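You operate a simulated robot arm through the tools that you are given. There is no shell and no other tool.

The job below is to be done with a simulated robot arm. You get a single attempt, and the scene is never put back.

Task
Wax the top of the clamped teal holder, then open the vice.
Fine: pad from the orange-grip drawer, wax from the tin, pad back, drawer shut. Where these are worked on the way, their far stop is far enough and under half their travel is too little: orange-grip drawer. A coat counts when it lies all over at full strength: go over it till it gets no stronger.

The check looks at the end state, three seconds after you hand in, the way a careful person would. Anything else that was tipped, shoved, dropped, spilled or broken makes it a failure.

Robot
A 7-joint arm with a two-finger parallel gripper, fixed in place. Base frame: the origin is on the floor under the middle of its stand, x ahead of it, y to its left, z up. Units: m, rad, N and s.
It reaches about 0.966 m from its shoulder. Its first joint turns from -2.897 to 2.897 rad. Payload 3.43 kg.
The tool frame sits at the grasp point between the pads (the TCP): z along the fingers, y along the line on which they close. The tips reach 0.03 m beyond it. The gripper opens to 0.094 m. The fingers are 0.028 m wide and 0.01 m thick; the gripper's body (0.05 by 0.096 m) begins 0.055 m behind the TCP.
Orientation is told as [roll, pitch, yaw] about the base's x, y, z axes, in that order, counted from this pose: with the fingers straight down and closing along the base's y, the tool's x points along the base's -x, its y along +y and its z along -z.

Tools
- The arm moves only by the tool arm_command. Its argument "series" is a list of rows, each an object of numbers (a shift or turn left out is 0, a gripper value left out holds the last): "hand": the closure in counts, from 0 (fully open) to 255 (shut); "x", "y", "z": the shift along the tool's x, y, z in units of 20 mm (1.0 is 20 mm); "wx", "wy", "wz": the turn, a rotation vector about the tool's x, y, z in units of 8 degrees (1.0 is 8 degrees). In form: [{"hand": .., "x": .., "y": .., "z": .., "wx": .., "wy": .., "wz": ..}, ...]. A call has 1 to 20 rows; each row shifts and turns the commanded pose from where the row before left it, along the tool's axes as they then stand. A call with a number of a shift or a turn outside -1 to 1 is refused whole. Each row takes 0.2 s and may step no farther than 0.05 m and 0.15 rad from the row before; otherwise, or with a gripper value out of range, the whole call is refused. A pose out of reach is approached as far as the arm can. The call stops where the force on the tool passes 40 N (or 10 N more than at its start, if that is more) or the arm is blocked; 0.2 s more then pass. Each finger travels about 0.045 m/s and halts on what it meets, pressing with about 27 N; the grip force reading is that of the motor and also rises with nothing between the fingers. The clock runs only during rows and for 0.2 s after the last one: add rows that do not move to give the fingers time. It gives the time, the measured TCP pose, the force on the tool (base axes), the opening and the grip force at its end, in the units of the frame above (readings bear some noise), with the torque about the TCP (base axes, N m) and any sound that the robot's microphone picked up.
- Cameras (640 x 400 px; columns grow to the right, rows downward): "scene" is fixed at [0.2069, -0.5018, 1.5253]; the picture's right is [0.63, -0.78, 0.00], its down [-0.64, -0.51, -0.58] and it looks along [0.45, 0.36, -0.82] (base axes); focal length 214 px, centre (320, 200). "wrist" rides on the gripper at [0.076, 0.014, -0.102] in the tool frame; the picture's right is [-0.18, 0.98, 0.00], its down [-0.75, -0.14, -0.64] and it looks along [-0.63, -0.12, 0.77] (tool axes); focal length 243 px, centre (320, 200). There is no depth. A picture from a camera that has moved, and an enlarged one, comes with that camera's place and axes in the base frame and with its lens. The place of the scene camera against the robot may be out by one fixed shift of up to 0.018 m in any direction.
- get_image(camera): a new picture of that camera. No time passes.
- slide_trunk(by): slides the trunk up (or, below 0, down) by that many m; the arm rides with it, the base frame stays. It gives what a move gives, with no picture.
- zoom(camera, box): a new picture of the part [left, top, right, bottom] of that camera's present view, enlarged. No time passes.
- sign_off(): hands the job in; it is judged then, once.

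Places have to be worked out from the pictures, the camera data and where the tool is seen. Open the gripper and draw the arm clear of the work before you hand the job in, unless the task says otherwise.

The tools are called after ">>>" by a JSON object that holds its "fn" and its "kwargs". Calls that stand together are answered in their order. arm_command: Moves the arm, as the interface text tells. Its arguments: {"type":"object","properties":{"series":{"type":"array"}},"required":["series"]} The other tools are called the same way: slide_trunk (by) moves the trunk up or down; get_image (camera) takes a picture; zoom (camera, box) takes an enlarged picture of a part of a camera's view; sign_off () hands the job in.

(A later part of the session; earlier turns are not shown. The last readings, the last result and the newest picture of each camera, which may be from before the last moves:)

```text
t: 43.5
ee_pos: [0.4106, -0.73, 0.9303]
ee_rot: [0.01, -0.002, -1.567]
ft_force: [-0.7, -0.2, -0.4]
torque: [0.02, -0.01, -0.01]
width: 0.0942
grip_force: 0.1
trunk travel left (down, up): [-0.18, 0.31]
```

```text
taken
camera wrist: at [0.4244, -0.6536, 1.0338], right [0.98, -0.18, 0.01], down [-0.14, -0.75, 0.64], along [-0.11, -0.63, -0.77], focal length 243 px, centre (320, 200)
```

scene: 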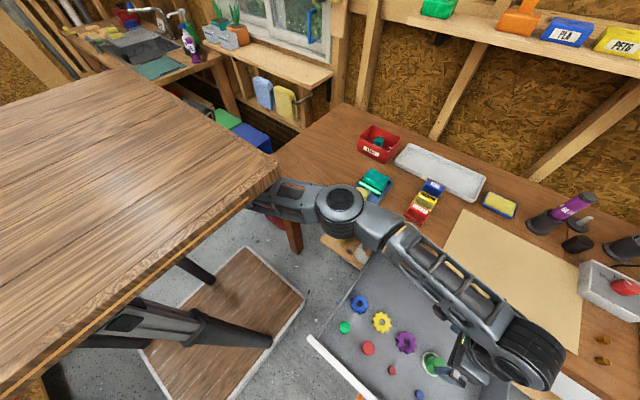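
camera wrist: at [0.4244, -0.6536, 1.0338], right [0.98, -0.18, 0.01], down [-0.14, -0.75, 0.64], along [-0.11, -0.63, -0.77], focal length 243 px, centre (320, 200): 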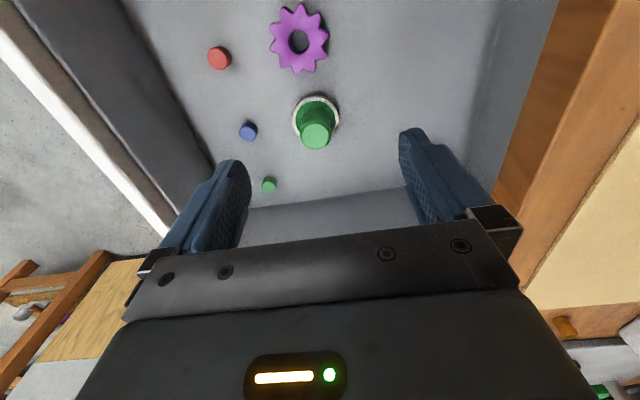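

The trunk lowering helped. The pad refines to (0.401, −0.764); I move over it and go down to TCP z≈0.80 first.

>>> {"fn": "arm_command", "kwargs": {"series": [{"y": -0.24, "x": -0.85}, {"y": -0.24, "x": -0.85}, {}, {"z": 0.8}, {"z": 0.8}, {"z": 0.8}, {"z": 0.8}, {"z": 0.8}, {"z": 0.8}, {"z": 0.8}, {"z": 0.8}, {}]}}

>>> {"fn": "get_image", "kwargs": {"camera": "wrist"}}

>>> {"fn": "get_image", "kwargs": {"camera": "scene"}}

```text
t: 46.0
ee_pos: [0.4059, -0.7478, 0.8023]
ee_rot: [0.008, -0.001, -1.569]
ft_force: [-0.1, -0.6, 0.3]
torque: [-0.01, -0.02, -0.02]
width: 0.0941
grip_force: 0.0
out of reach, approached as far as the arm can: row 2
trunk travel left (down, up): [-0.18, 0.31]
```

```text
taken
camera wrist: at [0.4204, -0.6703, 0.9046], right [0.98, -0.18, 0.01], down [-0.14, -0.75, 0.64], along [-0.11, -0.63, -0.77], focal length 243 px, centre (320, 200)
```

wrist: 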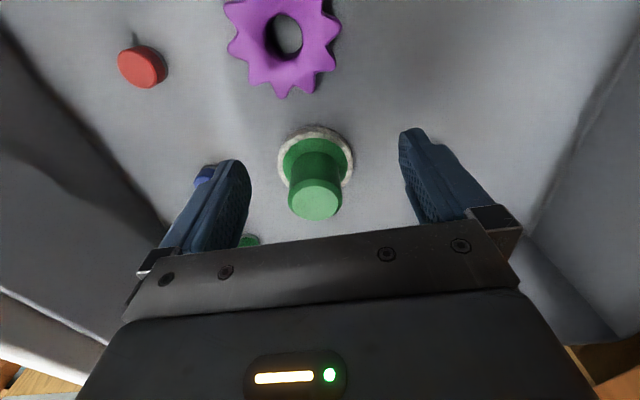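

```text
taken
```

scene: 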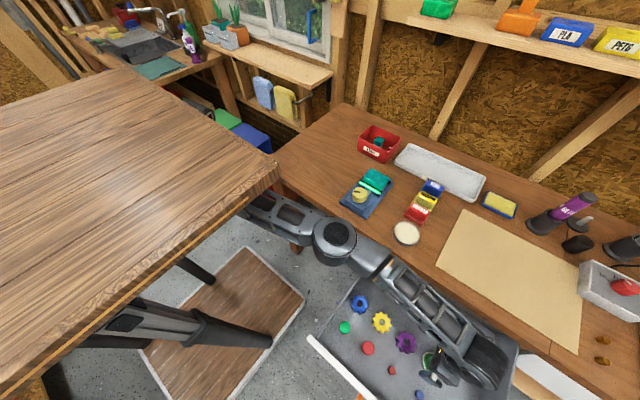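

The reach ended again 16 mm short at that height; fingers already straddle the knob. I try the remaining shift at this lower height.

>>> {"fn": "arm_command", "kwargs": {"series": [{"x": -0.4, "y": -0.12}, {"x": -0.4, "y": -0.12}, {}]}}

```text
t: 46.9
ee_pos: [0.4059, -0.7473, 0.8013]
ee_rot: [0.007, -0.002, -1.568]
ft_force: [0.5, 0.6, 0.1]
torque: [0.01, 0.02, -0.01]
width: 0.094
grip_force: 0.0
out of reach, approached as far as the arm can: row 1, 2
trunk travel left (down, up): [-0.18, 0.31]
```

Still limited there, so I tilt the fingers outward by 8° about the closing line (grip planes stay vertical) and then shift to the knob.

>>> {"fn": "arm_command", "kwargs": {"series": [{"wy": -0.5}, {"wy": -0.5}, {"x": -0.4, "y": -0.12, "z": 0.06}, {"x": -0.4, "y": -0.12, "z": 0.06}, {}]}}

>>> {"fn": "get_image", "kwargs": {"camera": "wrist"}}

```text
t: 48.0
ee_pos: [0.4017, -0.764, 0.8029]
ee_rot: [0.01, -0.141, -1.568]
ft_force: [0.8, -0.3, 0.5]
torque: [0.0, -0.01, 0.0]
width: 0.0938
grip_force: 0.0
trunk travel left (down, up): [-0.18, 0.31]
```

```text
taken
camera wrist: at [0.4161, -0.6729, 0.8932], right [0.98, -0.18, 0.03], down [-0.15, -0.66, 0.74], along [-0.11, -0.73, -0.67], focal length 243 px, centre (320, 200)
```

wrist: 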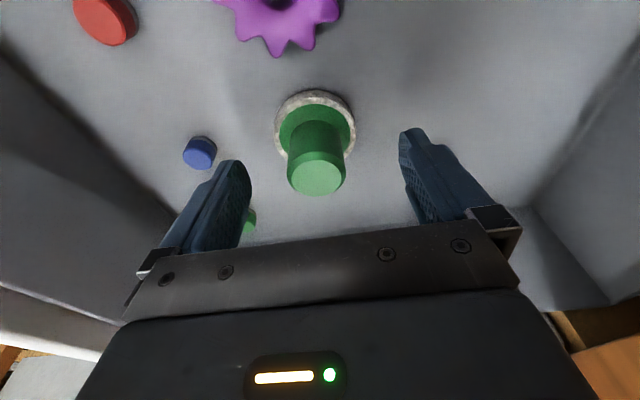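

The TCP is centred on the knob (0.402, −0.764). I lower 24 mm vertically, close the fingers, and wait.

>>> {"fn": "arm_command", "kwargs": {"series": [{"z": 0.4, "x": 0.055}, {"z": 0.4, "x": 0.055}, {"z": 0.39, "x": 0.055}, {}, {"hand": 255}, {"hand": 255}, {"hand": 255}, {"hand": 255}, {"hand": 255}, {"hand": 255}, {"hand": 255}]}}

>>> {"fn": "get_image", "kwargs": {"camera": "wrist"}}

```text
t: 50.5
ee_pos: [0.4018, -0.7641, 0.7786]
ee_rot: [0.009, -0.142, -1.568]
ft_force: [0.3, -0.5, 0.3]
torque: [-0.02, 0.01, -0.02]
width: 0.0548
grip_force: 27.7
trunk travel left (down, up): [-0.18, 0.31]
```

```text
taken
camera wrist: at [0.416, -0.6731, 0.8693], right [0.98, -0.18, 0.03], down [-0.15, -0.66, 0.74], along [-0.11, -0.73, -0.67], focal length 243 px, centre (320, 200)
```

wrist: 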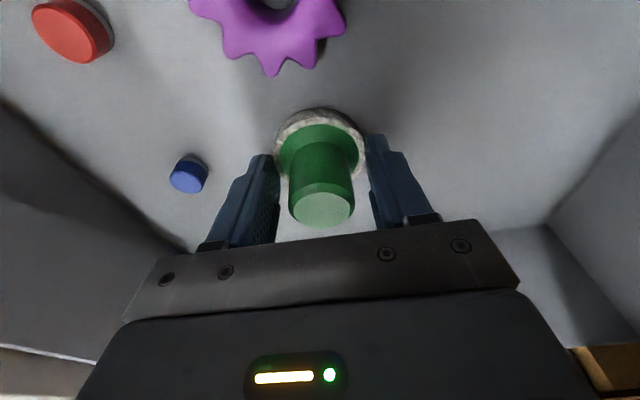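

The opening reads 0.055 m: the tips caught the disc's rim rather than the knob. I open, rise ~15 mm and close again on the knob.

>>> {"fn": "arm_command", "kwargs": {"series": [{"hand": 0}, {"hand": 0}, {"hand": 0}, {"hand": 0}, {"z": -0.37, "x": -0.052}, {"z": -0.37, "x": -0.052}, {}, {"hand": 255}, {"hand": 255}, {"hand": 255}, {"hand": 255}, {"hand": 255}, {"hand": 255}, {"hand": 255}]}}

>>> {"fn": "get_image", "kwargs": {"camera": "wrist"}}

```text
t: 53.5
ee_pos: [0.402, -0.7639, 0.7929]
ee_rot: [0.009, -0.141, -1.569]
ft_force: [-1.3, -0.4, 2.4]
torque: [-0.03, 0.16, 0.04]
width: 0.0329
grip_force: 26.4
trunk travel left (down, up): [-0.18, 0.31]
```

```text
taken
camera wrist: at [0.416, -0.6725, 0.8844], right [0.98, -0.18, 0.03], down [-0.15, -0.66, 0.74], along [-0.11, -0.73, -0.67], focal length 243 px, centre (320, 200)
```

wrist: 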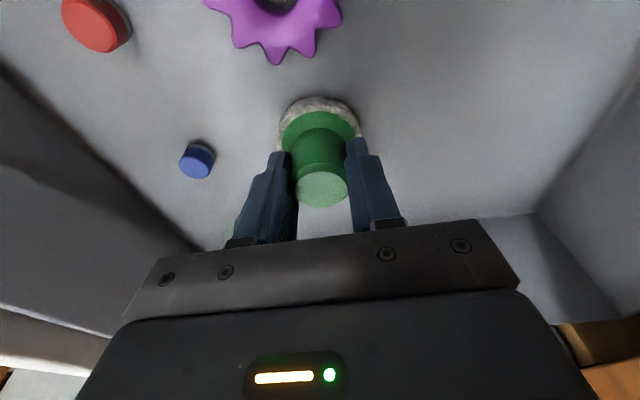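

The knob is gripped at 0.033 m opening. I lift straight up out of the drawer, slightly inward.

>>> {"fn": "arm_command", "kwargs": {"series": [{"z": -0.5, "x": -0.07}, {"z": -0.99, "x": -0.14}, {"z": -0.99, "x": 0.11}, {"z": -0.99, "x": 0.11}, {"z": -0.99, "x": 0.11}, {"z": -0.99, "x": 0.11}, {"z": -0.99, "x": 0.11}, {"z": -0.99, "x": 0.11}, {"z": -0.99, "x": 0.11}, {"z": -0.99, "x": 0.11}, {"z": -0.5, "x": 0.11}, {}]}}

>>> {"fn": "get_image", "kwargs": {"camera": "wrist"}}

>>> {"fn": "get_image", "kwargs": {"camera": "scene"}}

```text
t: 56.0
ee_pos: [0.3996, -0.7208, 0.9858]
ee_rot: [0.009, -0.141, -1.568]
ft_force: [-0.3, -1.2, -0.6]
torque: [-0.02, 0.02, 0.01]
width: 0.0326
grip_force: 26.9
trunk travel left (down, up): [-0.18, 0.31]
```

```text
taken
camera wrist: at [0.4142, -0.6293, 1.0784], right [0.98, -0.18, 0.03], down [-0.15, -0.66, 0.74], along [-0.11, -0.73, -0.67], focal length 243 px, centre (320, 200)
```

wrist: 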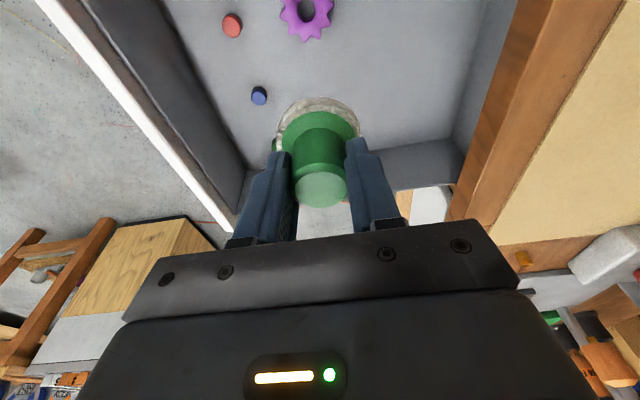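

```text
taken
```

scene: 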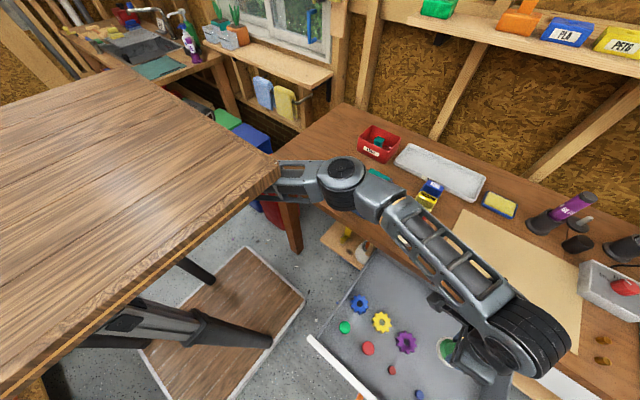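

The pad is held. I raise the trunk by 0.12 m to give the elbow clearance over the bench before moving toward the wax tin.

>>> {"fn": "slide_trunk", "kwargs": {"by": 0.12}}

>>> {"fn": "zoom", "kwargs": {"camera": "wrist", "box": [220, 60, 420, 240]}}

```text
t: 57.5
ee_pos: [0.4002, -0.7207, 1.1068]
ee_rot: [0.009, -0.142, -1.569]
ft_force: [0.8, -0.1, 0.0]
torque: [0.06, 0.02, 0.01]
width: 0.0327
grip_force: 27.1
trunk travel left (down, up): [-0.3, 0.19]
```

```text
2.22 times, centred on (320, 150) of wrist
camera zoom: at [0.4142, -0.6294, 1.1981], right [0.98, -0.18, 0.03], down [-0.15, -0.66, 0.74], along [-0.11, -0.73, -0.67], focal length 539 px, centre (320, 311)
```

zoom: 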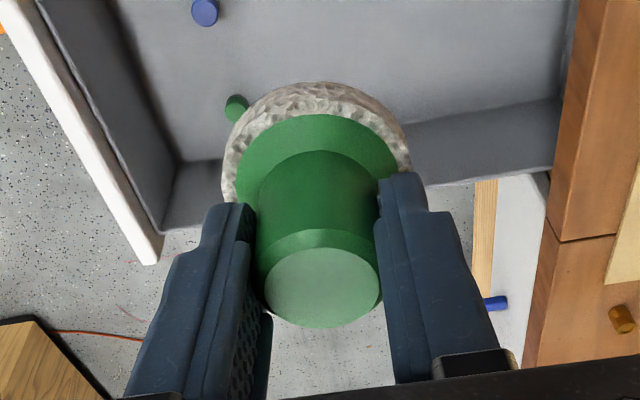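

The pad sits well in the grip: flange about 0.044 m below the TCP, felt bottom ~0.057 m below. I move above the wax tin at about (0.637, −0.538).

>>> {"fn": "arm_command", "kwargs": {"series": [{"y": 0.98, "x": 0.75, "z": -0.107}, {"y": 0.98, "x": 0.75, "z": -0.107}, {"y": 0.98, "x": 0.75, "z": -0.107}, {"y": 0.98, "x": 0.75, "z": -0.107}, {"y": 0.98, "x": 0.75, "z": -0.107}, {"y": 0.98, "x": 0.75, "z": -0.107}, {"y": 0.98, "x": 0.75, "z": -0.107}, {"y": 0.98, "x": 0.75, "z": -0.107}, {"y": 0.98, "x": 0.75, "z": -0.107}, {"y": 0.98, "x": 0.75, "z": -0.107}, {"y": 0.98, "x": 0.75, "z": -0.107}, {"y": 0.98, "x": 0.75, "z": -0.107}, {}]}}

>>> {"fn": "get_image", "kwargs": {"camera": "wrist"}}

>>> {"fn": "get_image", "kwargs": {"camera": "scene"}}

```text
t: 60.4
ee_pos: [0.6341, -0.538, 1.1077]
ee_rot: [0.01, -0.14, -1.569]
ft_force: [0.1, 0.1, -0.9]
torque: [0.0, 0.02, 0.01]
width: 0.0328
grip_force: 26.5
trunk travel left (down, up): [-0.3, 0.19]
```

```text
taken
camera wrist: at [0.6493, -0.4465, 1.1993], right [0.98, -0.18, 0.03], down [-0.15, -0.66, 0.74], along [-0.11, -0.73, -0.67], focal length 243 px, centre (320, 200)
```

wrist: 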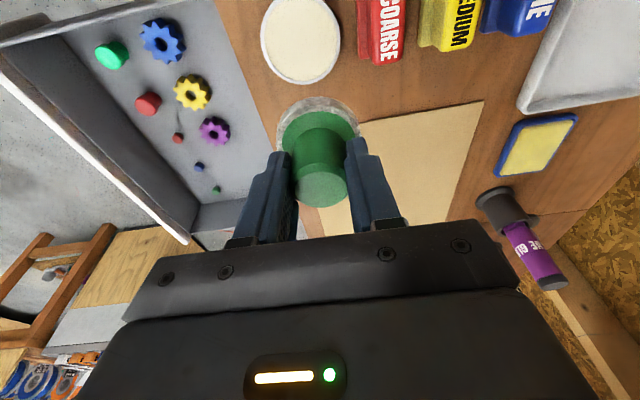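

```text
taken
```

scene: 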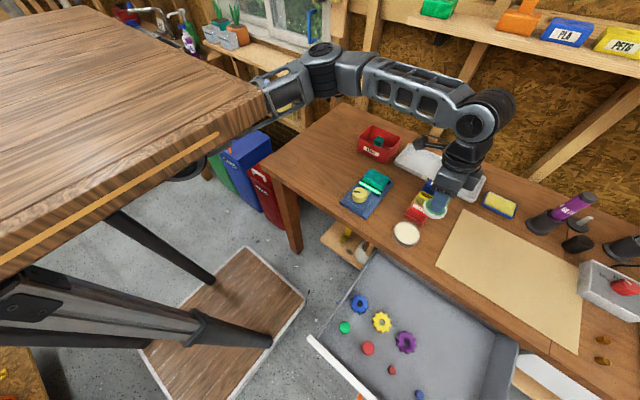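

The tin's centre works out to about (0.6255, −0.527), diameter ~0.086 m. I centre over it and descend to TCP z≈1.0 for a check.

>>> {"fn": "arm_command", "kwargs": {"series": [{"y": -0.43, "x": 0.545, "z": -0.077}, {"z": 0.9, "x": 0.127}, {"z": 0.9, "x": 0.127}, {"z": 0.9, "x": 0.127}, {"z": 0.9, "x": 0.127}, {"z": 0.9, "x": 0.127}, {"z": 0.8, "x": 0.113}, {}]}}

>>> {"fn": "get_image", "kwargs": {"camera": "wrist"}}

>>> {"fn": "zoom", "kwargs": {"camera": "scene", "box": [330, 140, 490, 260]}}

```text
t: 62.1
ee_pos: [0.6264, -0.5276, 1.0007]
ee_rot: [0.008, -0.141, -1.57]
ft_force: [-0.2, 0.2, -0.4]
torque: [0.03, -0.03, -0.02]
width: 0.0326
grip_force: 27.2
trunk travel left (down, up): [-0.3, 0.19]
```

```text
taken
camera wrist: at [0.6413, -0.4355, 1.0923], right [0.98, -0.18, 0.03], down [-0.15, -0.66, 0.74], along [-0.11, -0.73, -0.67], focal length 243 px, centre (320, 200)
```

wrist: 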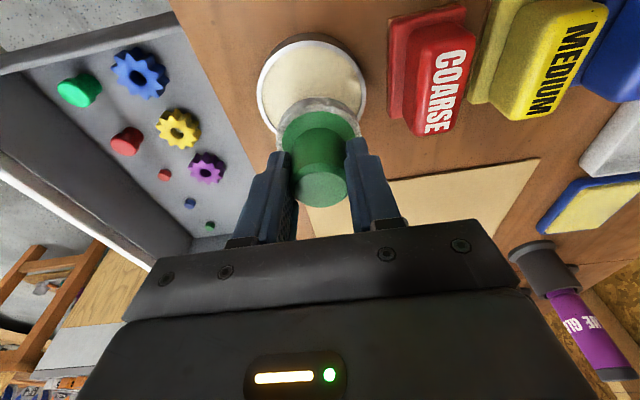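

```text
3.33 times, centred on (410, 200) of scene
camera zoom: at [0.2069, -0.5018, 1.5253], right [0.63, -0.78, 0.0], down [-0.64, -0.51, -0.58], along [0.45, 0.36, -0.82], focal length 715 px, centre (20, 200)
```

zoom: 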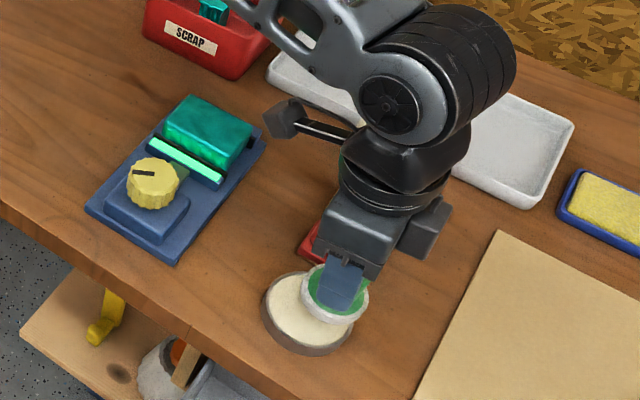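

The pad hovers over the tin with the rim visible all around. I descend in small steps toward the wax surface.

>>> {"fn": "arm_command", "kwargs": {"series": [{"z": 0.6, "x": 0.09}, {"z": 0.6, "x": 0.09}, {"z": 0.5, "x": 0.09}, {"z": 0.3, "x": 0.05}, {}]}}

>>> {"fn": "zoom", "kwargs": {"camera": "wrist", "box": [220, 20, 420, 240]}}

>>> {"fn": "zoom", "kwargs": {"camera": "scene", "box": [360, 180, 460, 260]}}

```text
t: 63.4
ee_pos: [0.6282, -0.5269, 0.9617]
ee_rot: [0.009, -0.145, -1.569]
ft_force: [7.0, -6.1, 26.1]
torque: [-0.18, 0.24, 0.1]
width: 0.0332
grip_force: 26.9
trunk travel left (down, up): [-0.3, 0.19]
```

```text
1.82 times, centred on (320, 130) of wrist
camera zoom: at [0.6415, -0.4359, 1.0535], right [0.98, -0.18, 0.04], down [-0.15, -0.65, 0.74], along [-0.11, -0.74, -0.67], focal length 441 px, centre (320, 327)
```

zoom: 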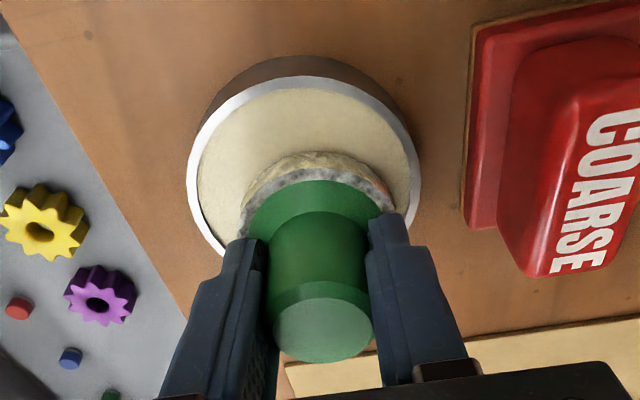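

```text
5.00 times, centred on (410, 220) of scene
camera zoom: at [0.2069, -0.5018, 1.5253], right [0.63, -0.78, 0.0], down [-0.64, -0.51, -0.58], along [0.45, 0.36, -0.82], focal length 1072 px, centre (-130, 100)
```

zoom: 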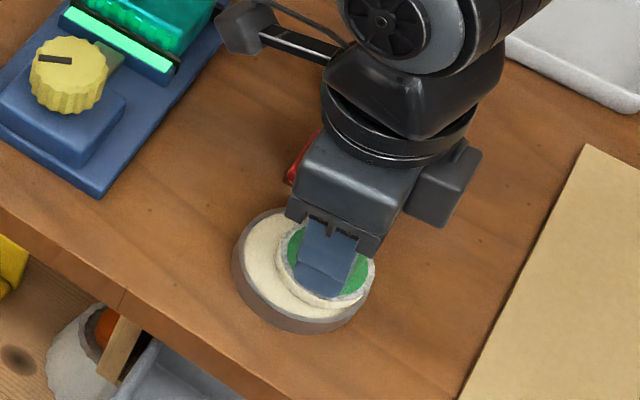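

I feel 26 N at TCP z≈0.962, and the pad sits ~13 mm too far toward −y in the tin (tin centre nearer (0.6265, −0.514)). I lift 10 mm, shift +y 13 mm, and lower gently again.

>>> {"fn": "arm_command", "kwargs": {"series": [{"z": -0.5, "x": -0.07}, {"x": 0.65, "z": -0.09}, {}, {"z": 0.2, "x": 0.03}, {"z": 0.1, "x": 0.015}, {}]}}

>>> {"fn": "zoom", "kwargs": {"camera": "wrist", "box": [220, 20, 420, 240]}}

```text
t: 64.8
ee_pos: [0.6256, -0.5123, 0.9634]
ee_rot: [0.008, -0.141, -1.57]
ft_force: [0.0, -0.4, -0.2]
torque: [0.03, -0.01, -0.02]
width: 0.0328
grip_force: 26.9
trunk travel left (down, up): [-0.3, 0.19]
```

```text
1.82 times, centred on (320, 130) of wrist
camera zoom: at [0.6411, -0.4222, 1.0558], right [0.98, -0.18, 0.03], down [-0.15, -0.66, 0.74], along [-0.11, -0.73, -0.67], focal length 441 px, centre (320, 327)
```

zoom: 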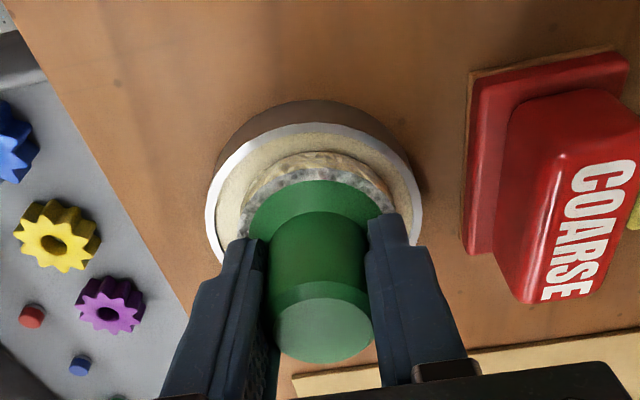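

Now the pad is centred in the tin and free of contact. I lower 2 mm at a time to press on the wax.

>>> {"fn": "arm_command", "kwargs": {"series": [{"z": 0.1, "x": 0.014}, {}]}}

>>> {"fn": "arm_command", "kwargs": {"series": [{"z": 0.1, "x": 0.014}, {}]}}

```text
t: 65.3
ee_pos: [0.6265, -0.5135, 0.9627]
ee_rot: [0.008, -0.142, -1.57]
ft_force: [-0.3, -0.8, 0.0]
torque: [-0.02, 0.05, 0.01]
width: 0.0331
grip_force: 27.5
trunk travel left (down, up): [-0.3, 0.19]
```

```text
t: 66.0
ee_pos: [0.6268, -0.5131, 0.9619]
ee_rot: [0.008, -0.144, -1.569]
ft_force: [0.2, 2.7, 17.8]
torque: [0.18, 0.43, -0.05]
width: 0.0328
grip_force: 27.2
trunk travel left (down, up): [-0.3, 0.19]
```

Contact at 18 N, with the torque showing the pad's −x edge touching first (slight tilt). I correct the roll by ~0.5° and see whether the contact evens out.

>>> {"fn": "arm_command", "kwargs": {"series": [{"wx": 0.06}, {}]}}

```text
t: 66.5
ee_pos: [0.627, -0.5138, 0.9608]
ee_rot: [0.001, -0.143, -1.569]
ft_force: [3.5, -2.1, 23.5]
torque: [-0.05, 0.05, -0.01]
width: 0.033
grip_force: 27.0
trunk travel left (down, up): [-0.3, 0.19]
```

The contact is now nearly even (~23 N). I rub in a small loop of ±6 mm in the wax to load the felt.

>>> {"fn": "arm_command", "kwargs": {"series": [{"y": 0.3}, {"x": 0.3, "z": -0.042}, {"y": -0.3}, {"y": -0.3}, {"x": -0.3, "z": 0.042}, {"x": -0.3, "z": 0.042}, {"y": 0.3}, {"y": 0.3}, {"x": 0.3, "z": -0.042}, {"y": -0.3}, {}]}}

>>> {"fn": "zoom", "kwargs": {"camera": "wrist", "box": [220, 20, 420, 240]}}

>>> {"fn": "zoom", "kwargs": {"camera": "scene", "box": [360, 180, 460, 260]}}

```text
t: 69.0
ee_pos: [0.6283, -0.5121, 0.9625]
ee_rot: [0.003, -0.141, -1.568]
ft_force: [12.7, -1.2, 28.3]
torque: [0.08, -0.39, -0.04]
width: 0.0329
grip_force: 27.3
trunk travel left (down, up): [-0.3, 0.19]
```

```text
1.82 times, centred on (320, 130) of wrist
camera zoom: at [0.6438, -0.4212, 1.0529], right [0.98, -0.18, 0.03], down [-0.14, -0.66, 0.74], along [-0.11, -0.73, -0.67], focal length 441 px, centre (320, 327)
```

zoom: 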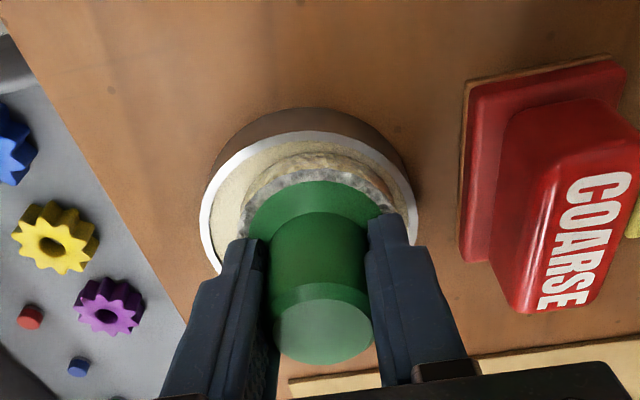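

```text
5.00 times, centred on (410, 220) of scene
camera zoom: at [0.2069, -0.5018, 1.5253], right [0.63, -0.78, 0.0], down [-0.64, -0.51, -0.58], along [0.45, 0.36, -0.82], focal length 1072 px, centre (-130, 100)
```

zoom: 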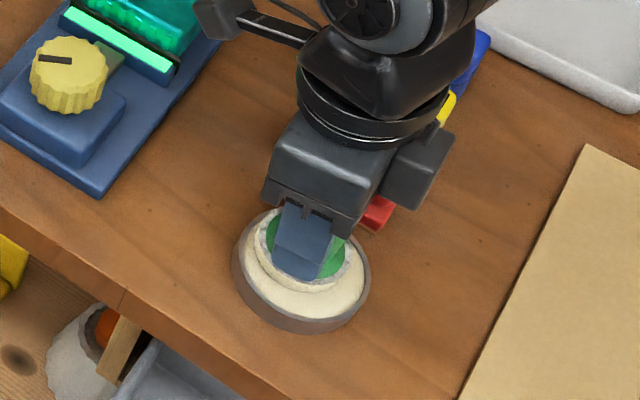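

The tin stayed put (<1 mm). I lift the pad clear by ~60 mm and inspect it.

>>> {"fn": "arm_command", "kwargs": {"series": [{"z": -0.3, "x": -0.042}, {"z": -0.6, "x": -0.085}, {"z": -0.9, "x": -0.127}, {"z": -0.9, "x": -0.127}, {"z": -0.9, "x": -0.127}, {}]}}

>>> {"fn": "get_image", "kwargs": {"camera": "wrist"}}

>>> {"fn": "zoom", "kwargs": {"camera": "scene", "box": [330, 140, 490, 260]}}

```text
t: 70.3
ee_pos: [0.626, -0.5125, 1.0328]
ee_rot: [0.001, -0.142, -1.57]
ft_force: [0.2, 0.5, -1.1]
torque: [-0.06, -0.01, 0.0]
width: 0.0327
grip_force: 27.3
trunk travel left (down, up): [-0.3, 0.19]
```

```text
taken
camera wrist: at [0.6423, -0.422, 1.1243], right [0.98, -0.18, 0.03], down [-0.14, -0.66, 0.74], along [-0.12, -0.73, -0.67], focal length 243 px, centre (320, 200)
```

wrist: 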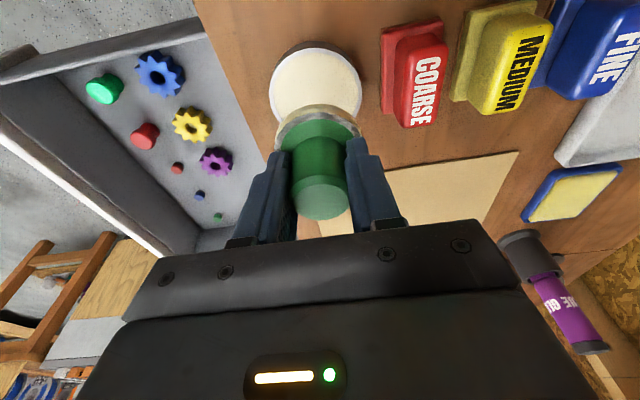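

```text
3.33 times, centred on (410, 200) of scene
camera zoom: at [0.2069, -0.5018, 1.5253], right [0.63, -0.78, 0.0], down [-0.64, -0.51, -0.58], along [0.45, 0.36, -0.82], focal length 715 px, centre (20, 200)
```

zoom: 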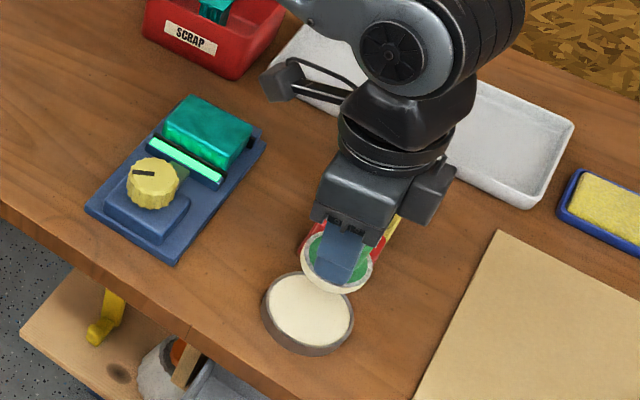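

The felt has a cream wax edge now. I zoom in strongly on the vice and holder in the scene view.

>>> {"fn": "zoom", "kwargs": {"camera": "scene", "box": [332, 158, 404, 210]}}

```text
7.69 times, centred on (368, 184) of scene
camera zoom: at [0.2069, -0.5018, 1.5253], right [0.63, -0.78, 0.0], down [-0.64, -0.51, -0.58], along [0.45, 0.36, -0.82], focal length 1650 px, centre (-49, 323)
```

zoom: 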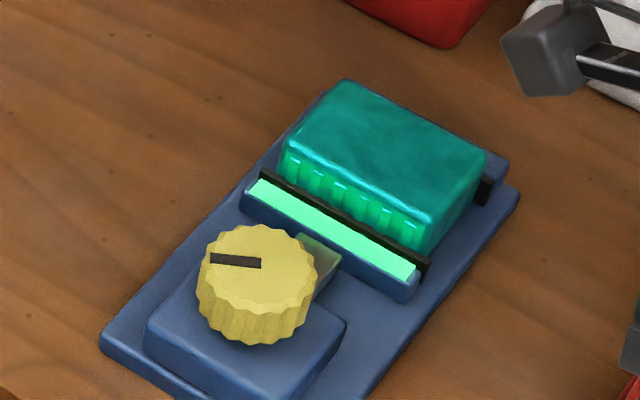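

From both views the holder's top face spans about x 0.708–0.768, y −0.375…−0.298. I raise 30 mm and move above its centre (0.738, −0.336).

>>> {"fn": "arm_command", "kwargs": {"series": [{"z": -0.75, "x": -0.1}, {"z": -0.75, "x": -0.1}, {"y": 0.62, "x": 0.97, "z": -0.138}, {"y": 0.62, "x": 0.97, "z": -0.138}, {"y": 0.62, "x": 0.97, "z": -0.138}, {"y": 0.62, "x": 0.97, "z": -0.138}, {"y": 0.62, "x": 0.97, "z": -0.138}, {"y": 0.62, "x": 0.97, "z": -0.138}, {"y": 0.62, "x": 0.97, "z": -0.138}, {"y": 0.62, "x": 0.97, "z": -0.138}, {"y": 0.62, "x": 0.97, "z": -0.138}, {}]}}

>>> {"fn": "get_image", "kwargs": {"camera": "wrist"}}

>>> {"fn": "get_image", "kwargs": {"camera": "scene"}}

```text
t: 73.0
ee_pos: [0.7019, -0.3937, 1.0634]
ee_rot: [0.0, -0.141, -1.568]
ft_force: [-0.1, -0.4, -0.3]
torque: [-0.01, 0.01, 0.0]
width: 0.0329
grip_force: 27.3
out of reach, approached as far as the arm can: row 9, 10, 11
trunk travel left (down, up): [-0.3, 0.19]
```

```text
taken
camera wrist: at [0.7169, -0.3036, 1.1558], right [0.98, -0.18, 0.03], down [-0.14, -0.66, 0.74], along [-0.12, -0.73, -0.67], focal length 243 px, centre (320, 200)
```

wrist: 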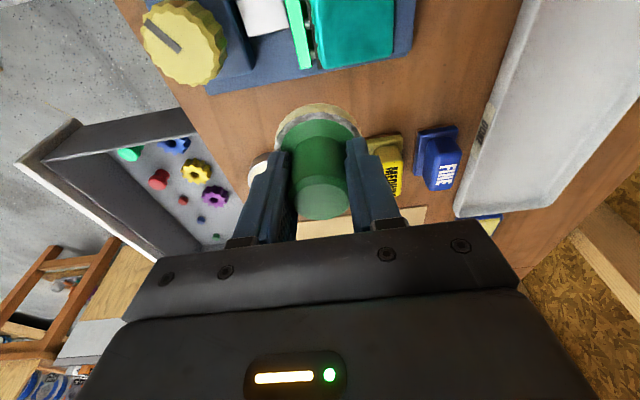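

```text
taken
```

scene: 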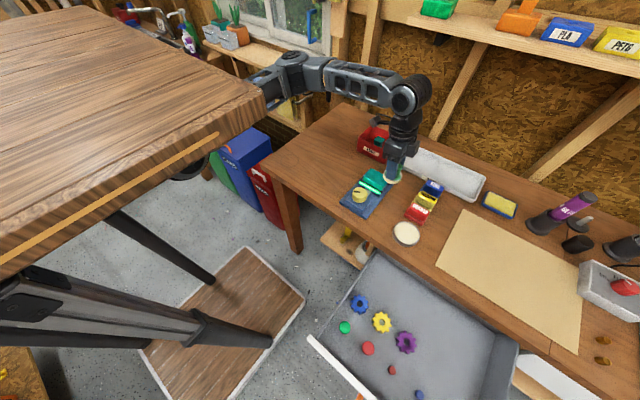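

At this yaw the arm stops short of the holder. I rotate the hand about the vertical by +60° (keeps the pad level, and makes the tilt point outward along the arm), which should extend the reach.

>>> {"fn": "arm_command", "kwargs": {"series": [{"wx": -0.14, "wz": -0.99}, {"wx": -0.14, "wz": -0.99}, {"wx": -0.14, "wz": -0.99}, {"wx": -0.14, "wz": -0.99}, {"wx": -0.14, "wz": -0.99}, {"wx": -0.14, "wz": -0.99}, {"wx": -0.14, "wz": -0.99}, {"wx": -0.07, "wz": -0.495}, {}]}}

>>> {"fn": "get_image", "kwargs": {"camera": "wrist"}}

>>> {"fn": "get_image", "kwargs": {"camera": "scene"}}

```text
t: 75.0
ee_pos: [0.7002, -0.394, 1.0641]
ee_rot: [-0.002, -0.141, -0.521]
ft_force: [1.3, -0.4, -0.4]
torque: [0.03, -0.01, -0.02]
width: 0.0326
grip_force: 27.1
trunk travel left (down, up): [-0.3, 0.19]
```

```text
taken
camera wrist: at [0.6316, -0.3364, 1.1555], right [0.65, 0.76, 0.02], down [0.5, -0.45, 0.74], along [0.58, -0.47, -0.67], focal length 243 px, centre (320, 200)
```

wrist: 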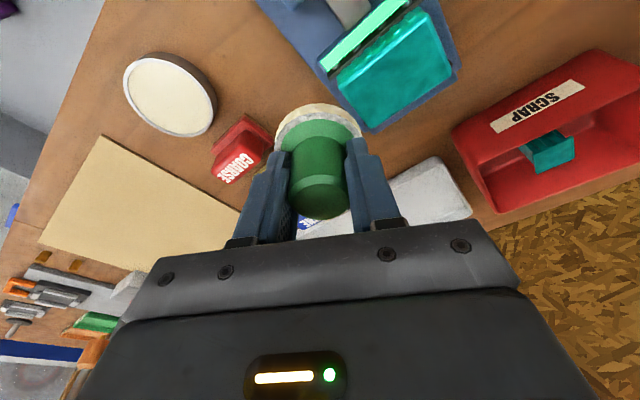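

```text
taken
```

scene: 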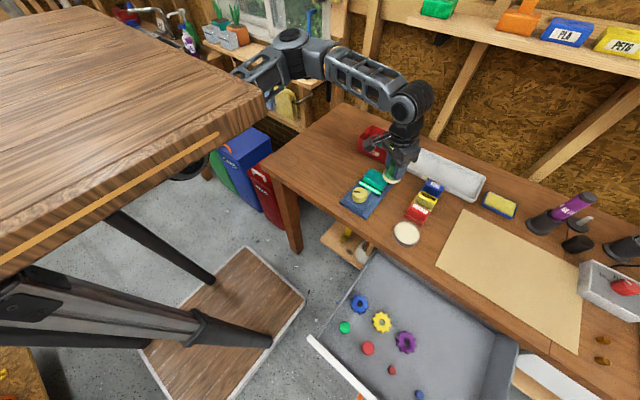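

Now the arm has slack and the camera sees the holder well. I zoom in to measure its top face.

>>> {"fn": "zoom", "kwargs": {"camera": "wrist", "box": [280, 0, 480, 135]}}

```text
2.96 times, centred on (380, 68) of wrist
camera zoom: at [0.6316, -0.3364, 1.1555], right [0.65, 0.76, 0.02], down [0.5, -0.45, 0.74], along [0.58, -0.47, -0.67], focal length 719 px, centre (142, 593)
```

zoom: 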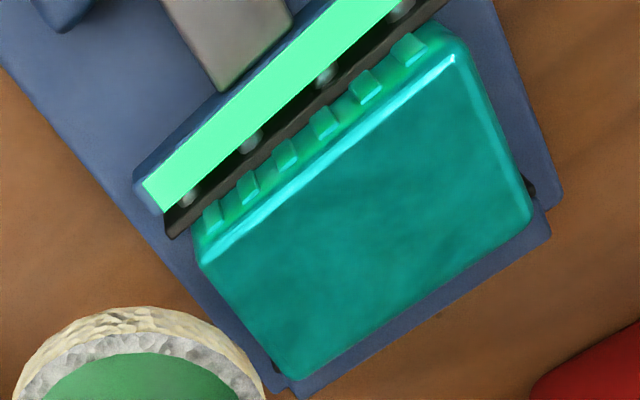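

The top face is x 0.7165–0.765, y −0.378…−0.301 (z≈0.945–0.955), centre (0.741, −0.340), and the felt shows a cream wax layer. I move over the centre and descend to TCP z≈1.02.

>>> {"fn": "arm_command", "kwargs": {"series": [{"x": -0.107, "y": 0.84, "z": 0.015}, {"x": -0.107, "y": 0.84, "z": 0.015}, {"x": -0.107, "y": 0.84, "z": 0.015}, {"x": -0.107, "y": 0.84, "z": 0.015}, {"x": 0.1, "z": 0.7}, {"x": 0.1, "z": 0.7}, {"x": 0.1, "z": 0.7}, {}]}}

>>> {"fn": "get_image", "kwargs": {"camera": "wrist"}}

>>> {"fn": "zoom", "kwargs": {"camera": "scene", "box": [332, 150, 424, 210]}}

```text
t: 76.8
ee_pos: [0.7427, -0.3406, 1.0222]
ee_rot: [-0.002, -0.139, -0.522]
ft_force: [-0.2, -0.2, -0.3]
torque: [-0.01, 0.0, -0.02]
width: 0.0327
grip_force: 27.0
trunk travel left (down, up): [-0.3, 0.19]
```

```text
taken
camera wrist: at [0.6727, -0.2822, 1.113], right [0.65, 0.76, 0.02], down [0.5, -0.45, 0.74], along [0.58, -0.47, -0.67], focal length 243 px, centre (320, 200)
```

wrist: 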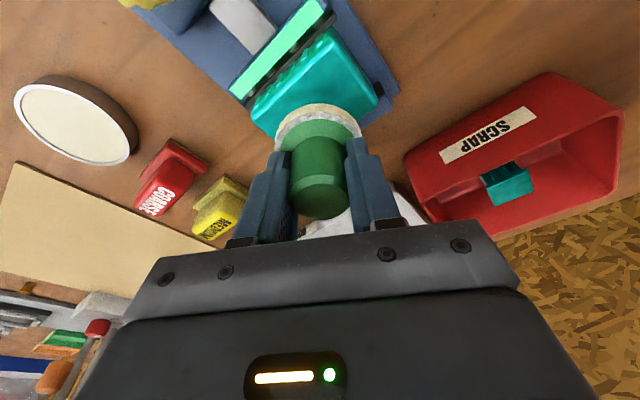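

```text
6.67 times, centred on (378, 180) of scene
camera zoom: at [0.2069, -0.5018, 1.5253], right [0.63, -0.78, 0.0], down [-0.64, -0.51, -0.58], along [0.45, 0.36, -0.82], focal length 1430 px, centre (-67, 333)
```

zoom: 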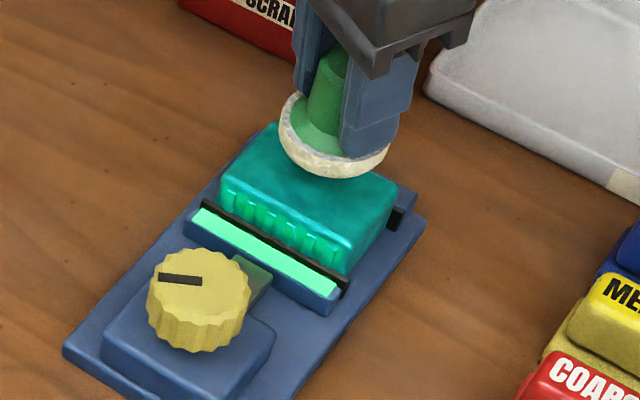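

The pad hovers above the holder. I lower in small steps, watching the force.

>>> {"fn": "arm_command", "kwargs": {"series": [{"x": 0.03, "z": 0.2}, {"x": 0.03, "z": 0.2}, {}]}}

>>> {"fn": "arm_command", "kwargs": {"series": [{"x": 0.022, "z": 0.15}, {}]}}

```text
t: 77.5
ee_pos: [0.7412, -0.3397, 1.0141]
ee_rot: [-0.001, -0.141, -0.521]
ft_force: [-0.2, 0.5, 0.1]
torque: [-0.01, -0.02, 0.01]
width: 0.0326
grip_force: 26.6
trunk travel left (down, up): [-0.3, 0.19]
```

```text
t: 78.2
ee_pos: [0.7408, -0.3416, 1.0112]
ee_rot: [0.001, -0.141, -0.52]
ft_force: [-0.9, -0.6, -0.8]
torque: [0.01, 0.02, 0.01]
width: 0.0328
grip_force: 26.7
trunk travel left (down, up): [-0.3, 0.19]
```

>>> {"fn": "arm_command", "kwargs": {"series": [{"x": 0.022, "z": 0.15}, {}]}}

>>> {"fn": "zoom", "kwargs": {"camera": "scene", "box": [332, 150, 424, 210]}}

```text
t: 78.8
ee_pos: [0.7413, -0.3417, 1.0082]
ee_rot: [-0.002, -0.139, -0.521]
ft_force: [-0.1, 0.4, -0.3]
torque: [-0.02, 0.0, -0.01]
width: 0.033
grip_force: 27.4
trunk travel left (down, up): [-0.3, 0.19]
```

```text
6.67 times, centred on (378, 180) of scene
camera zoom: at [0.2069, -0.5018, 1.5253], right [0.63, -0.78, 0.0], down [-0.64, -0.51, -0.58], along [0.45, 0.36, -0.82], focal length 1430 px, centre (-67, 333)
```

zoom: 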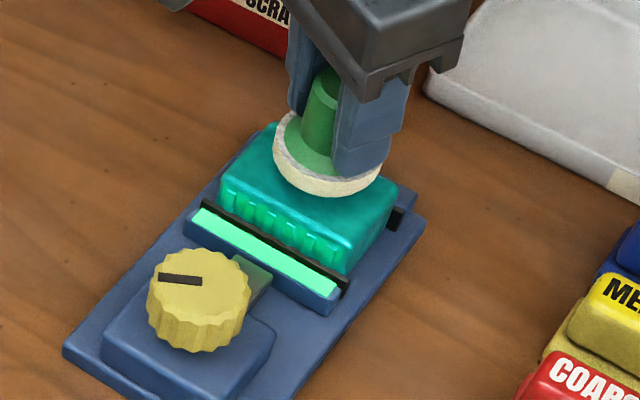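

Still no contact at 1.008; the pad is visibly just above. I continue down in 3 mm steps.

>>> {"fn": "arm_command", "kwargs": {"series": [{"x": 0.022, "z": 0.15}, {}]}}

>>> {"fn": "arm_command", "kwargs": {"series": [{"x": 0.022, "z": 0.15}, {}]}}

```text
t: 79.3
ee_pos: [0.7419, -0.3415, 1.0047]
ee_rot: [0.0, -0.14, -0.521]
ft_force: [0.3, 0.1, -0.5]
torque: [-0.01, 0.02, 0.01]
width: 0.0328
grip_force: 27.1
trunk travel left (down, up): [-0.3, 0.19]
```

```text
t: 80.0
ee_pos: [0.7411, -0.3413, 1.0013]
ee_rot: [0.0, -0.141, -0.522]
ft_force: [-0.2, 0.0, -0.8]
torque: [-0.02, -0.03, -0.03]
width: 0.0328
grip_force: 27.1
trunk travel left (down, up): [-0.3, 0.19]
```

>>> {"fn": "arm_command", "kwargs": {"series": [{"x": 0.015, "z": 0.1}, {}]}}

>>> {"fn": "arm_command", "kwargs": {"series": [{"x": 0.015, "z": 0.1}, {}]}}

>>> {"fn": "arm_command", "kwargs": {"series": [{"x": 0.015, "z": 0.1}, {}]}}

```text
t: 80.5
ee_pos: [0.7409, -0.3394, 1.0]
ee_rot: [0.0, -0.141, -0.523]
ft_force: [0.3, 0.0, -0.9]
torque: [0.03, 0.0, -0.03]
width: 0.0328
grip_force: 26.7
trunk travel left (down, up): [-0.3, 0.19]
```

```text
t: 81.2
ee_pos: [0.7414, -0.3412, 0.9968]
ee_rot: [0.001, -0.14, -0.521]
ft_force: [0.1, -0.9, -0.6]
torque: [-0.02, 0.03, -0.04]
width: 0.033
grip_force: 26.8
trunk travel left (down, up): [-0.3, 0.19]
```

```text
t: 81.8
ee_pos: [0.7415, -0.342, 0.9959]
ee_rot: [-0.003, -0.141, -0.523]
ft_force: [0.1, 2.9, 11.3]
torque: [0.2, 0.14, 0.01]
width: 0.0331
grip_force: 26.9
trunk travel left (down, up): [-0.3, 0.19]
```

Contact at TCP z≈0.9955 with 11 N, fairly even. I start rubbing: first toward +y, then to the near row (x≈0.726) and along −y.

>>> {"fn": "arm_command", "kwargs": {"series": [{"x": 0.197, "y": 0.347, "z": -0.028}, {"x": 0.197, "y": 0.347, "z": -0.028}, {"x": 0.197, "y": 0.347, "z": -0.028}, {"x": 0.0985, "y": 0.1735, "z": -0.014}, {}]}}

>>> {"fn": "zoom", "kwargs": {"camera": "scene", "box": [332, 150, 424, 210]}}

>>> {"fn": "zoom", "kwargs": {"camera": "wrist", "box": [220, 20, 420, 150]}}

```text
t: 83.0
ee_pos: [0.7413, -0.3134, 0.9958]
ee_rot: [-0.002, -0.142, -0.522]
ft_force: [0.2, -5.9, 15.6]
torque: [-0.41, 0.08, -0.01]
width: 0.0332
grip_force: 26.8
trunk travel left (down, up): [-0.3, 0.19]
```

```text
6.67 times, centred on (378, 180) of scene
camera zoom: at [0.2069, -0.5018, 1.5253], right [0.63, -0.78, 0.0], down [-0.64, -0.51, -0.58], along [0.45, 0.36, -0.82], focal length 1430 px, centre (-67, 333)
```

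zoom: 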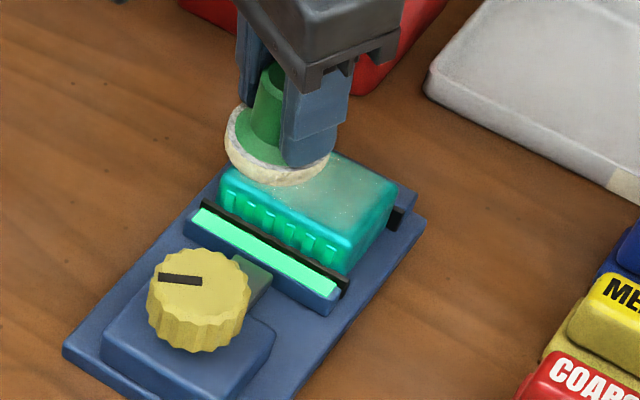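

```text
3.08 times, centred on (320, 85) of wrist
camera zoom: at [0.6723, -0.2547, 1.0872], right [0.65, 0.76, 0.03], down [0.5, -0.45, 0.74], along [0.58, -0.47, -0.67], focal length 746 px, centre (320, 554)
```

zoom: 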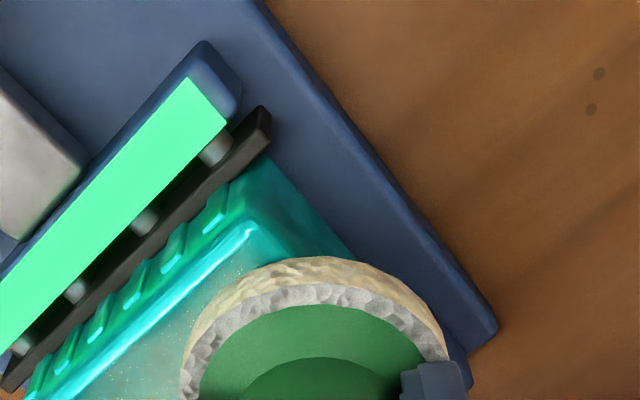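

A hazy wax coat with glints is appearing where the pad passed. I continue the raster: near row (x≈0.726) along −y, back to the middle.

>>> {"fn": "arm_command", "kwargs": {"series": [{"x": 0.322, "y": -0.1866, "z": -0.0457}, {"x": 0.322, "y": -0.1866, "z": -0.0457}, {"x": -0.197, "y": -0.347, "z": 0.028}, {"x": -0.197, "y": -0.347, "z": 0.028}, {"x": -0.197, "y": -0.347, "z": 0.028}, {"x": -0.197, "y": -0.347, "z": 0.028}, {"x": -0.197, "y": -0.347, "z": 0.028}, {"x": -0.197, "y": -0.347, "z": 0.028}, {"x": -0.197, "y": -0.347, "z": 0.028}, {"x": -0.322, "y": 0.1866, "z": 0.0457}, {"x": -0.322, "y": 0.1866, "z": 0.0457}, {}]}}

>>> {"fn": "zoom", "kwargs": {"camera": "scene", "box": [332, 150, 424, 210]}}

>>> {"fn": "zoom", "kwargs": {"camera": "wrist", "box": [220, 20, 420, 150]}}

```text
t: 85.5
ee_pos: [0.7411, -0.3689, 0.9962]
ee_rot: [-0.002, -0.139, -0.521]
ft_force: [-2.9, -1.1, 6.8]
torque: [0.01, 0.21, 0.08]
width: 0.0331
grip_force: 26.6
trunk travel left (down, up): [-0.3, 0.19]
```

```text
6.67 times, centred on (378, 180) of scene
camera zoom: at [0.2069, -0.5018, 1.5253], right [0.63, -0.78, 0.0], down [-0.64, -0.51, -0.58], along [0.45, 0.36, -0.82], focal length 1430 px, centre (-67, 333)
```

zoom: 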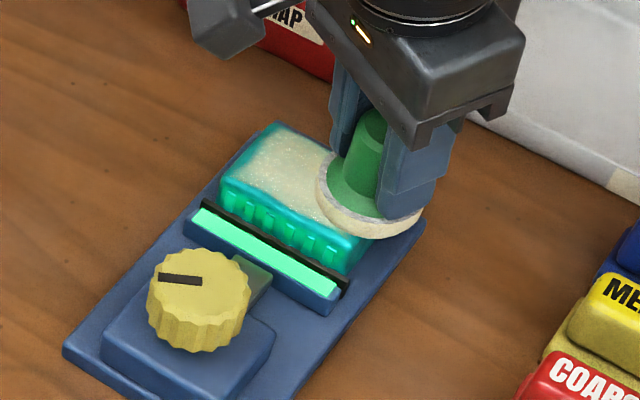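

```text
3.08 times, centred on (320, 85) of wrist
camera zoom: at [0.6719, -0.3102, 1.0869], right [0.65, 0.76, 0.02], down [0.5, -0.45, 0.74], along [0.58, -0.47, -0.67], focal length 746 px, centre (320, 554)
```

zoom: 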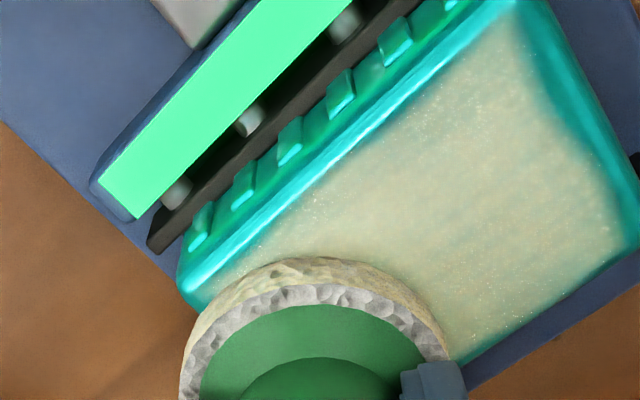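

The coat is building well; the edges still need more. I continue: middle row along +y, far row (x≈0.756) along −y.

>>> {"fn": "arm_command", "kwargs": {"series": [{"x": 0.197, "y": 0.347, "z": 0.0}, {"x": 0.197, "y": 0.347, "z": -0.028}, {"x": 0.197, "y": 0.347, "z": -0.028}, {"x": 0.197, "y": 0.347, "z": -0.028}, {"x": 0.197, "y": 0.347, "z": -0.028}, {"x": 0.197, "y": 0.347, "z": -0.028}, {"x": 0.197, "y": 0.347, "z": -0.028}, {"x": 0.197, "y": 0.347, "z": -0.028}, {"x": -0.322, "y": 0.1866, "z": 0.0457}, {"x": -0.322, "y": 0.1866, "z": 0.0457}, {"x": -0.197, "y": -0.347, "z": 0.028}, {"x": -0.197, "y": -0.347, "z": 0.028}, {"x": -0.197, "y": -0.347, "z": 0.028}, {"x": -0.197, "y": -0.347, "z": 0.028}, {"x": -0.197, "y": -0.347, "z": 0.028}, {"x": -0.197, "y": -0.347, "z": 0.028}, {"x": -0.197, "y": -0.347, "z": 0.028}, {"x": -0.197, "y": -0.347, "z": 0.028}, {}]}}

>>> {"fn": "zoom", "kwargs": {"camera": "scene", "box": [332, 150, 424, 210]}}

>>> {"fn": "zoom", "kwargs": {"camera": "wrist", "box": [220, 20, 420, 150]}}

```text
t: 89.5
ee_pos: [0.7574, -0.3682, 0.9943]
ee_rot: [-0.001, -0.142, -0.522]
ft_force: [1.4, 3.4, 9.4]
torque: [0.28, 0.09, -0.07]
width: 0.0328
grip_force: 27.2
trunk travel left (down, up): [-0.3, 0.19]
```

```text
6.67 times, centred on (378, 180) of scene
camera zoom: at [0.2069, -0.5018, 1.5253], right [0.63, -0.78, 0.0], down [-0.64, -0.51, -0.58], along [0.45, 0.36, -0.82], focal length 1430 px, centre (-67, 333)
```

zoom: 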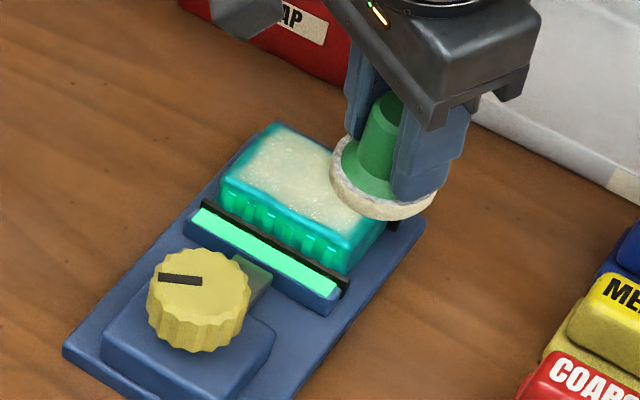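

```text
3.08 times, centred on (320, 85) of wrist
camera zoom: at [0.6873, -0.3102, 1.0867], right [0.65, 0.76, 0.03], down [0.5, -0.45, 0.74], along [0.58, -0.47, -0.67], focal length 746 px, centre (320, 554)
```

zoom: 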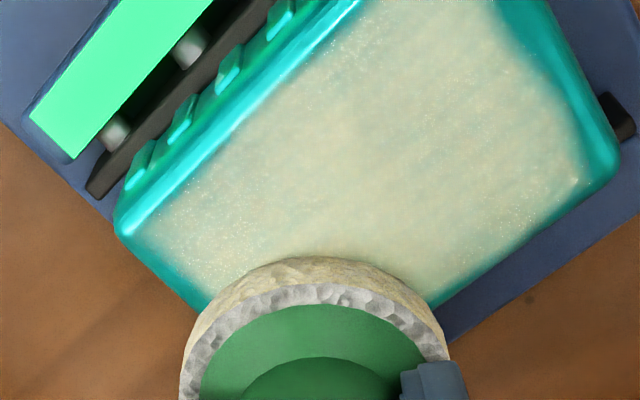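

Coverage is nearly complete; edges look softer. I go around the perimeter with the pad centre close to the edges (−y edge, near edge, +y edge).

>>> {"fn": "arm_command", "kwargs": {"series": [{"x": -0.148, "y": -0.26, "z": 0.021}, {"x": 0.322, "y": -0.1866, "z": -0.0457}, {"x": 0.322, "y": -0.1866, "z": -0.0457}, {"x": 0.322, "y": -0.1866, "z": -0.0457}, {"x": 0.322, "y": -0.1866, "z": -0.0457}, {"x": 0.322, "y": -0.1866, "z": -0.0457}, {"x": 0.197, "y": 0.347, "z": -0.028}, {"x": 0.197, "y": 0.347, "z": -0.028}, {"x": 0.197, "y": 0.347, "z": -0.028}, {"x": 0.197, "y": 0.347, "z": -0.028}, {"x": 0.197, "y": 0.347, "z": -0.028}, {"x": 0.197, "y": 0.347, "z": -0.028}, {"x": 0.197, "y": 0.347, "z": -0.028}, {"x": 0.197, "y": 0.347, "z": -0.028}, {"x": 0.197, "y": 0.347, "z": -0.028}, {}]}}

>>> {"fn": "zoom", "kwargs": {"camera": "scene", "box": [332, 150, 424, 210]}}

>>> {"fn": "zoom", "kwargs": {"camera": "wrist", "box": [220, 20, 420, 150]}}

```text
t: 93.0
ee_pos: [0.7186, -0.3027, 0.9951]
ee_rot: [0.0, -0.139, -0.521]
ft_force: [0.2, -0.2, -1.2]
torque: [0.02, -0.01, 0.04]
width: 0.0327
grip_force: 27.3
trunk travel left (down, up): [-0.3, 0.19]
```

```text
6.67 times, centred on (378, 180) of scene
camera zoom: at [0.2069, -0.5018, 1.5253], right [0.63, -0.78, 0.0], down [-0.64, -0.51, -0.58], along [0.45, 0.36, -0.82], focal length 1430 px, centre (-67, 333)
```

zoom: 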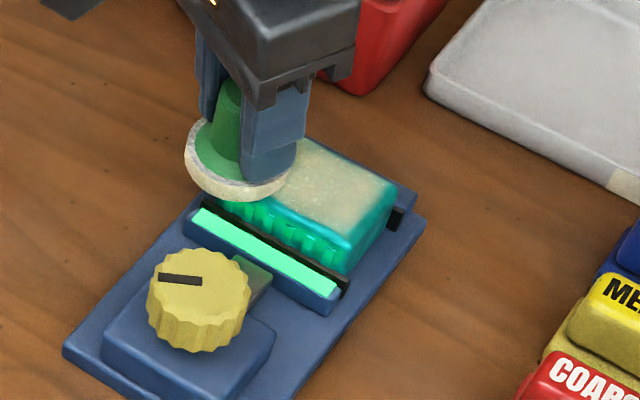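

```text
3.08 times, centred on (320, 85) of wrist
camera zoom: at [0.6503, -0.2442, 1.087], right [0.65, 0.76, 0.03], down [0.5, -0.45, 0.74], along [0.58, -0.47, -0.67], focal length 746 px, centre (320, 554)
```

zoom: 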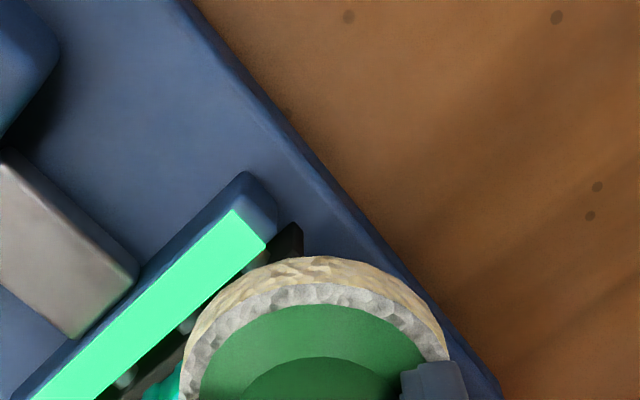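

Contact was lost along the near edge (force ~0). I lower by 1 mm and check.

>>> {"fn": "arm_command", "kwargs": {"series": [{"x": 0.007, "z": 0.05}, {}]}}

>>> {"fn": "arm_command", "kwargs": {"series": [{"x": 0.004, "z": 0.03}, {}]}}

```text
t: 93.5
ee_pos: [0.7201, -0.3029, 0.9958]
ee_rot: [0.0, -0.141, -0.523]
ft_force: [0.0, 2.3, 7.3]
torque: [0.03, 0.11, -0.03]
width: 0.0327
grip_force: 26.9
trunk travel left (down, up): [-0.3, 0.19]
```

```text
t: 94.2
ee_pos: [0.7196, -0.3031, 0.9954]
ee_rot: [0.0, -0.144, -0.522]
ft_force: [1.2, 2.5, 17.0]
torque: [0.08, -0.09, 0.03]
width: 0.033
grip_force: 27.2
trunk travel left (down, up): [-0.3, 0.19]
```

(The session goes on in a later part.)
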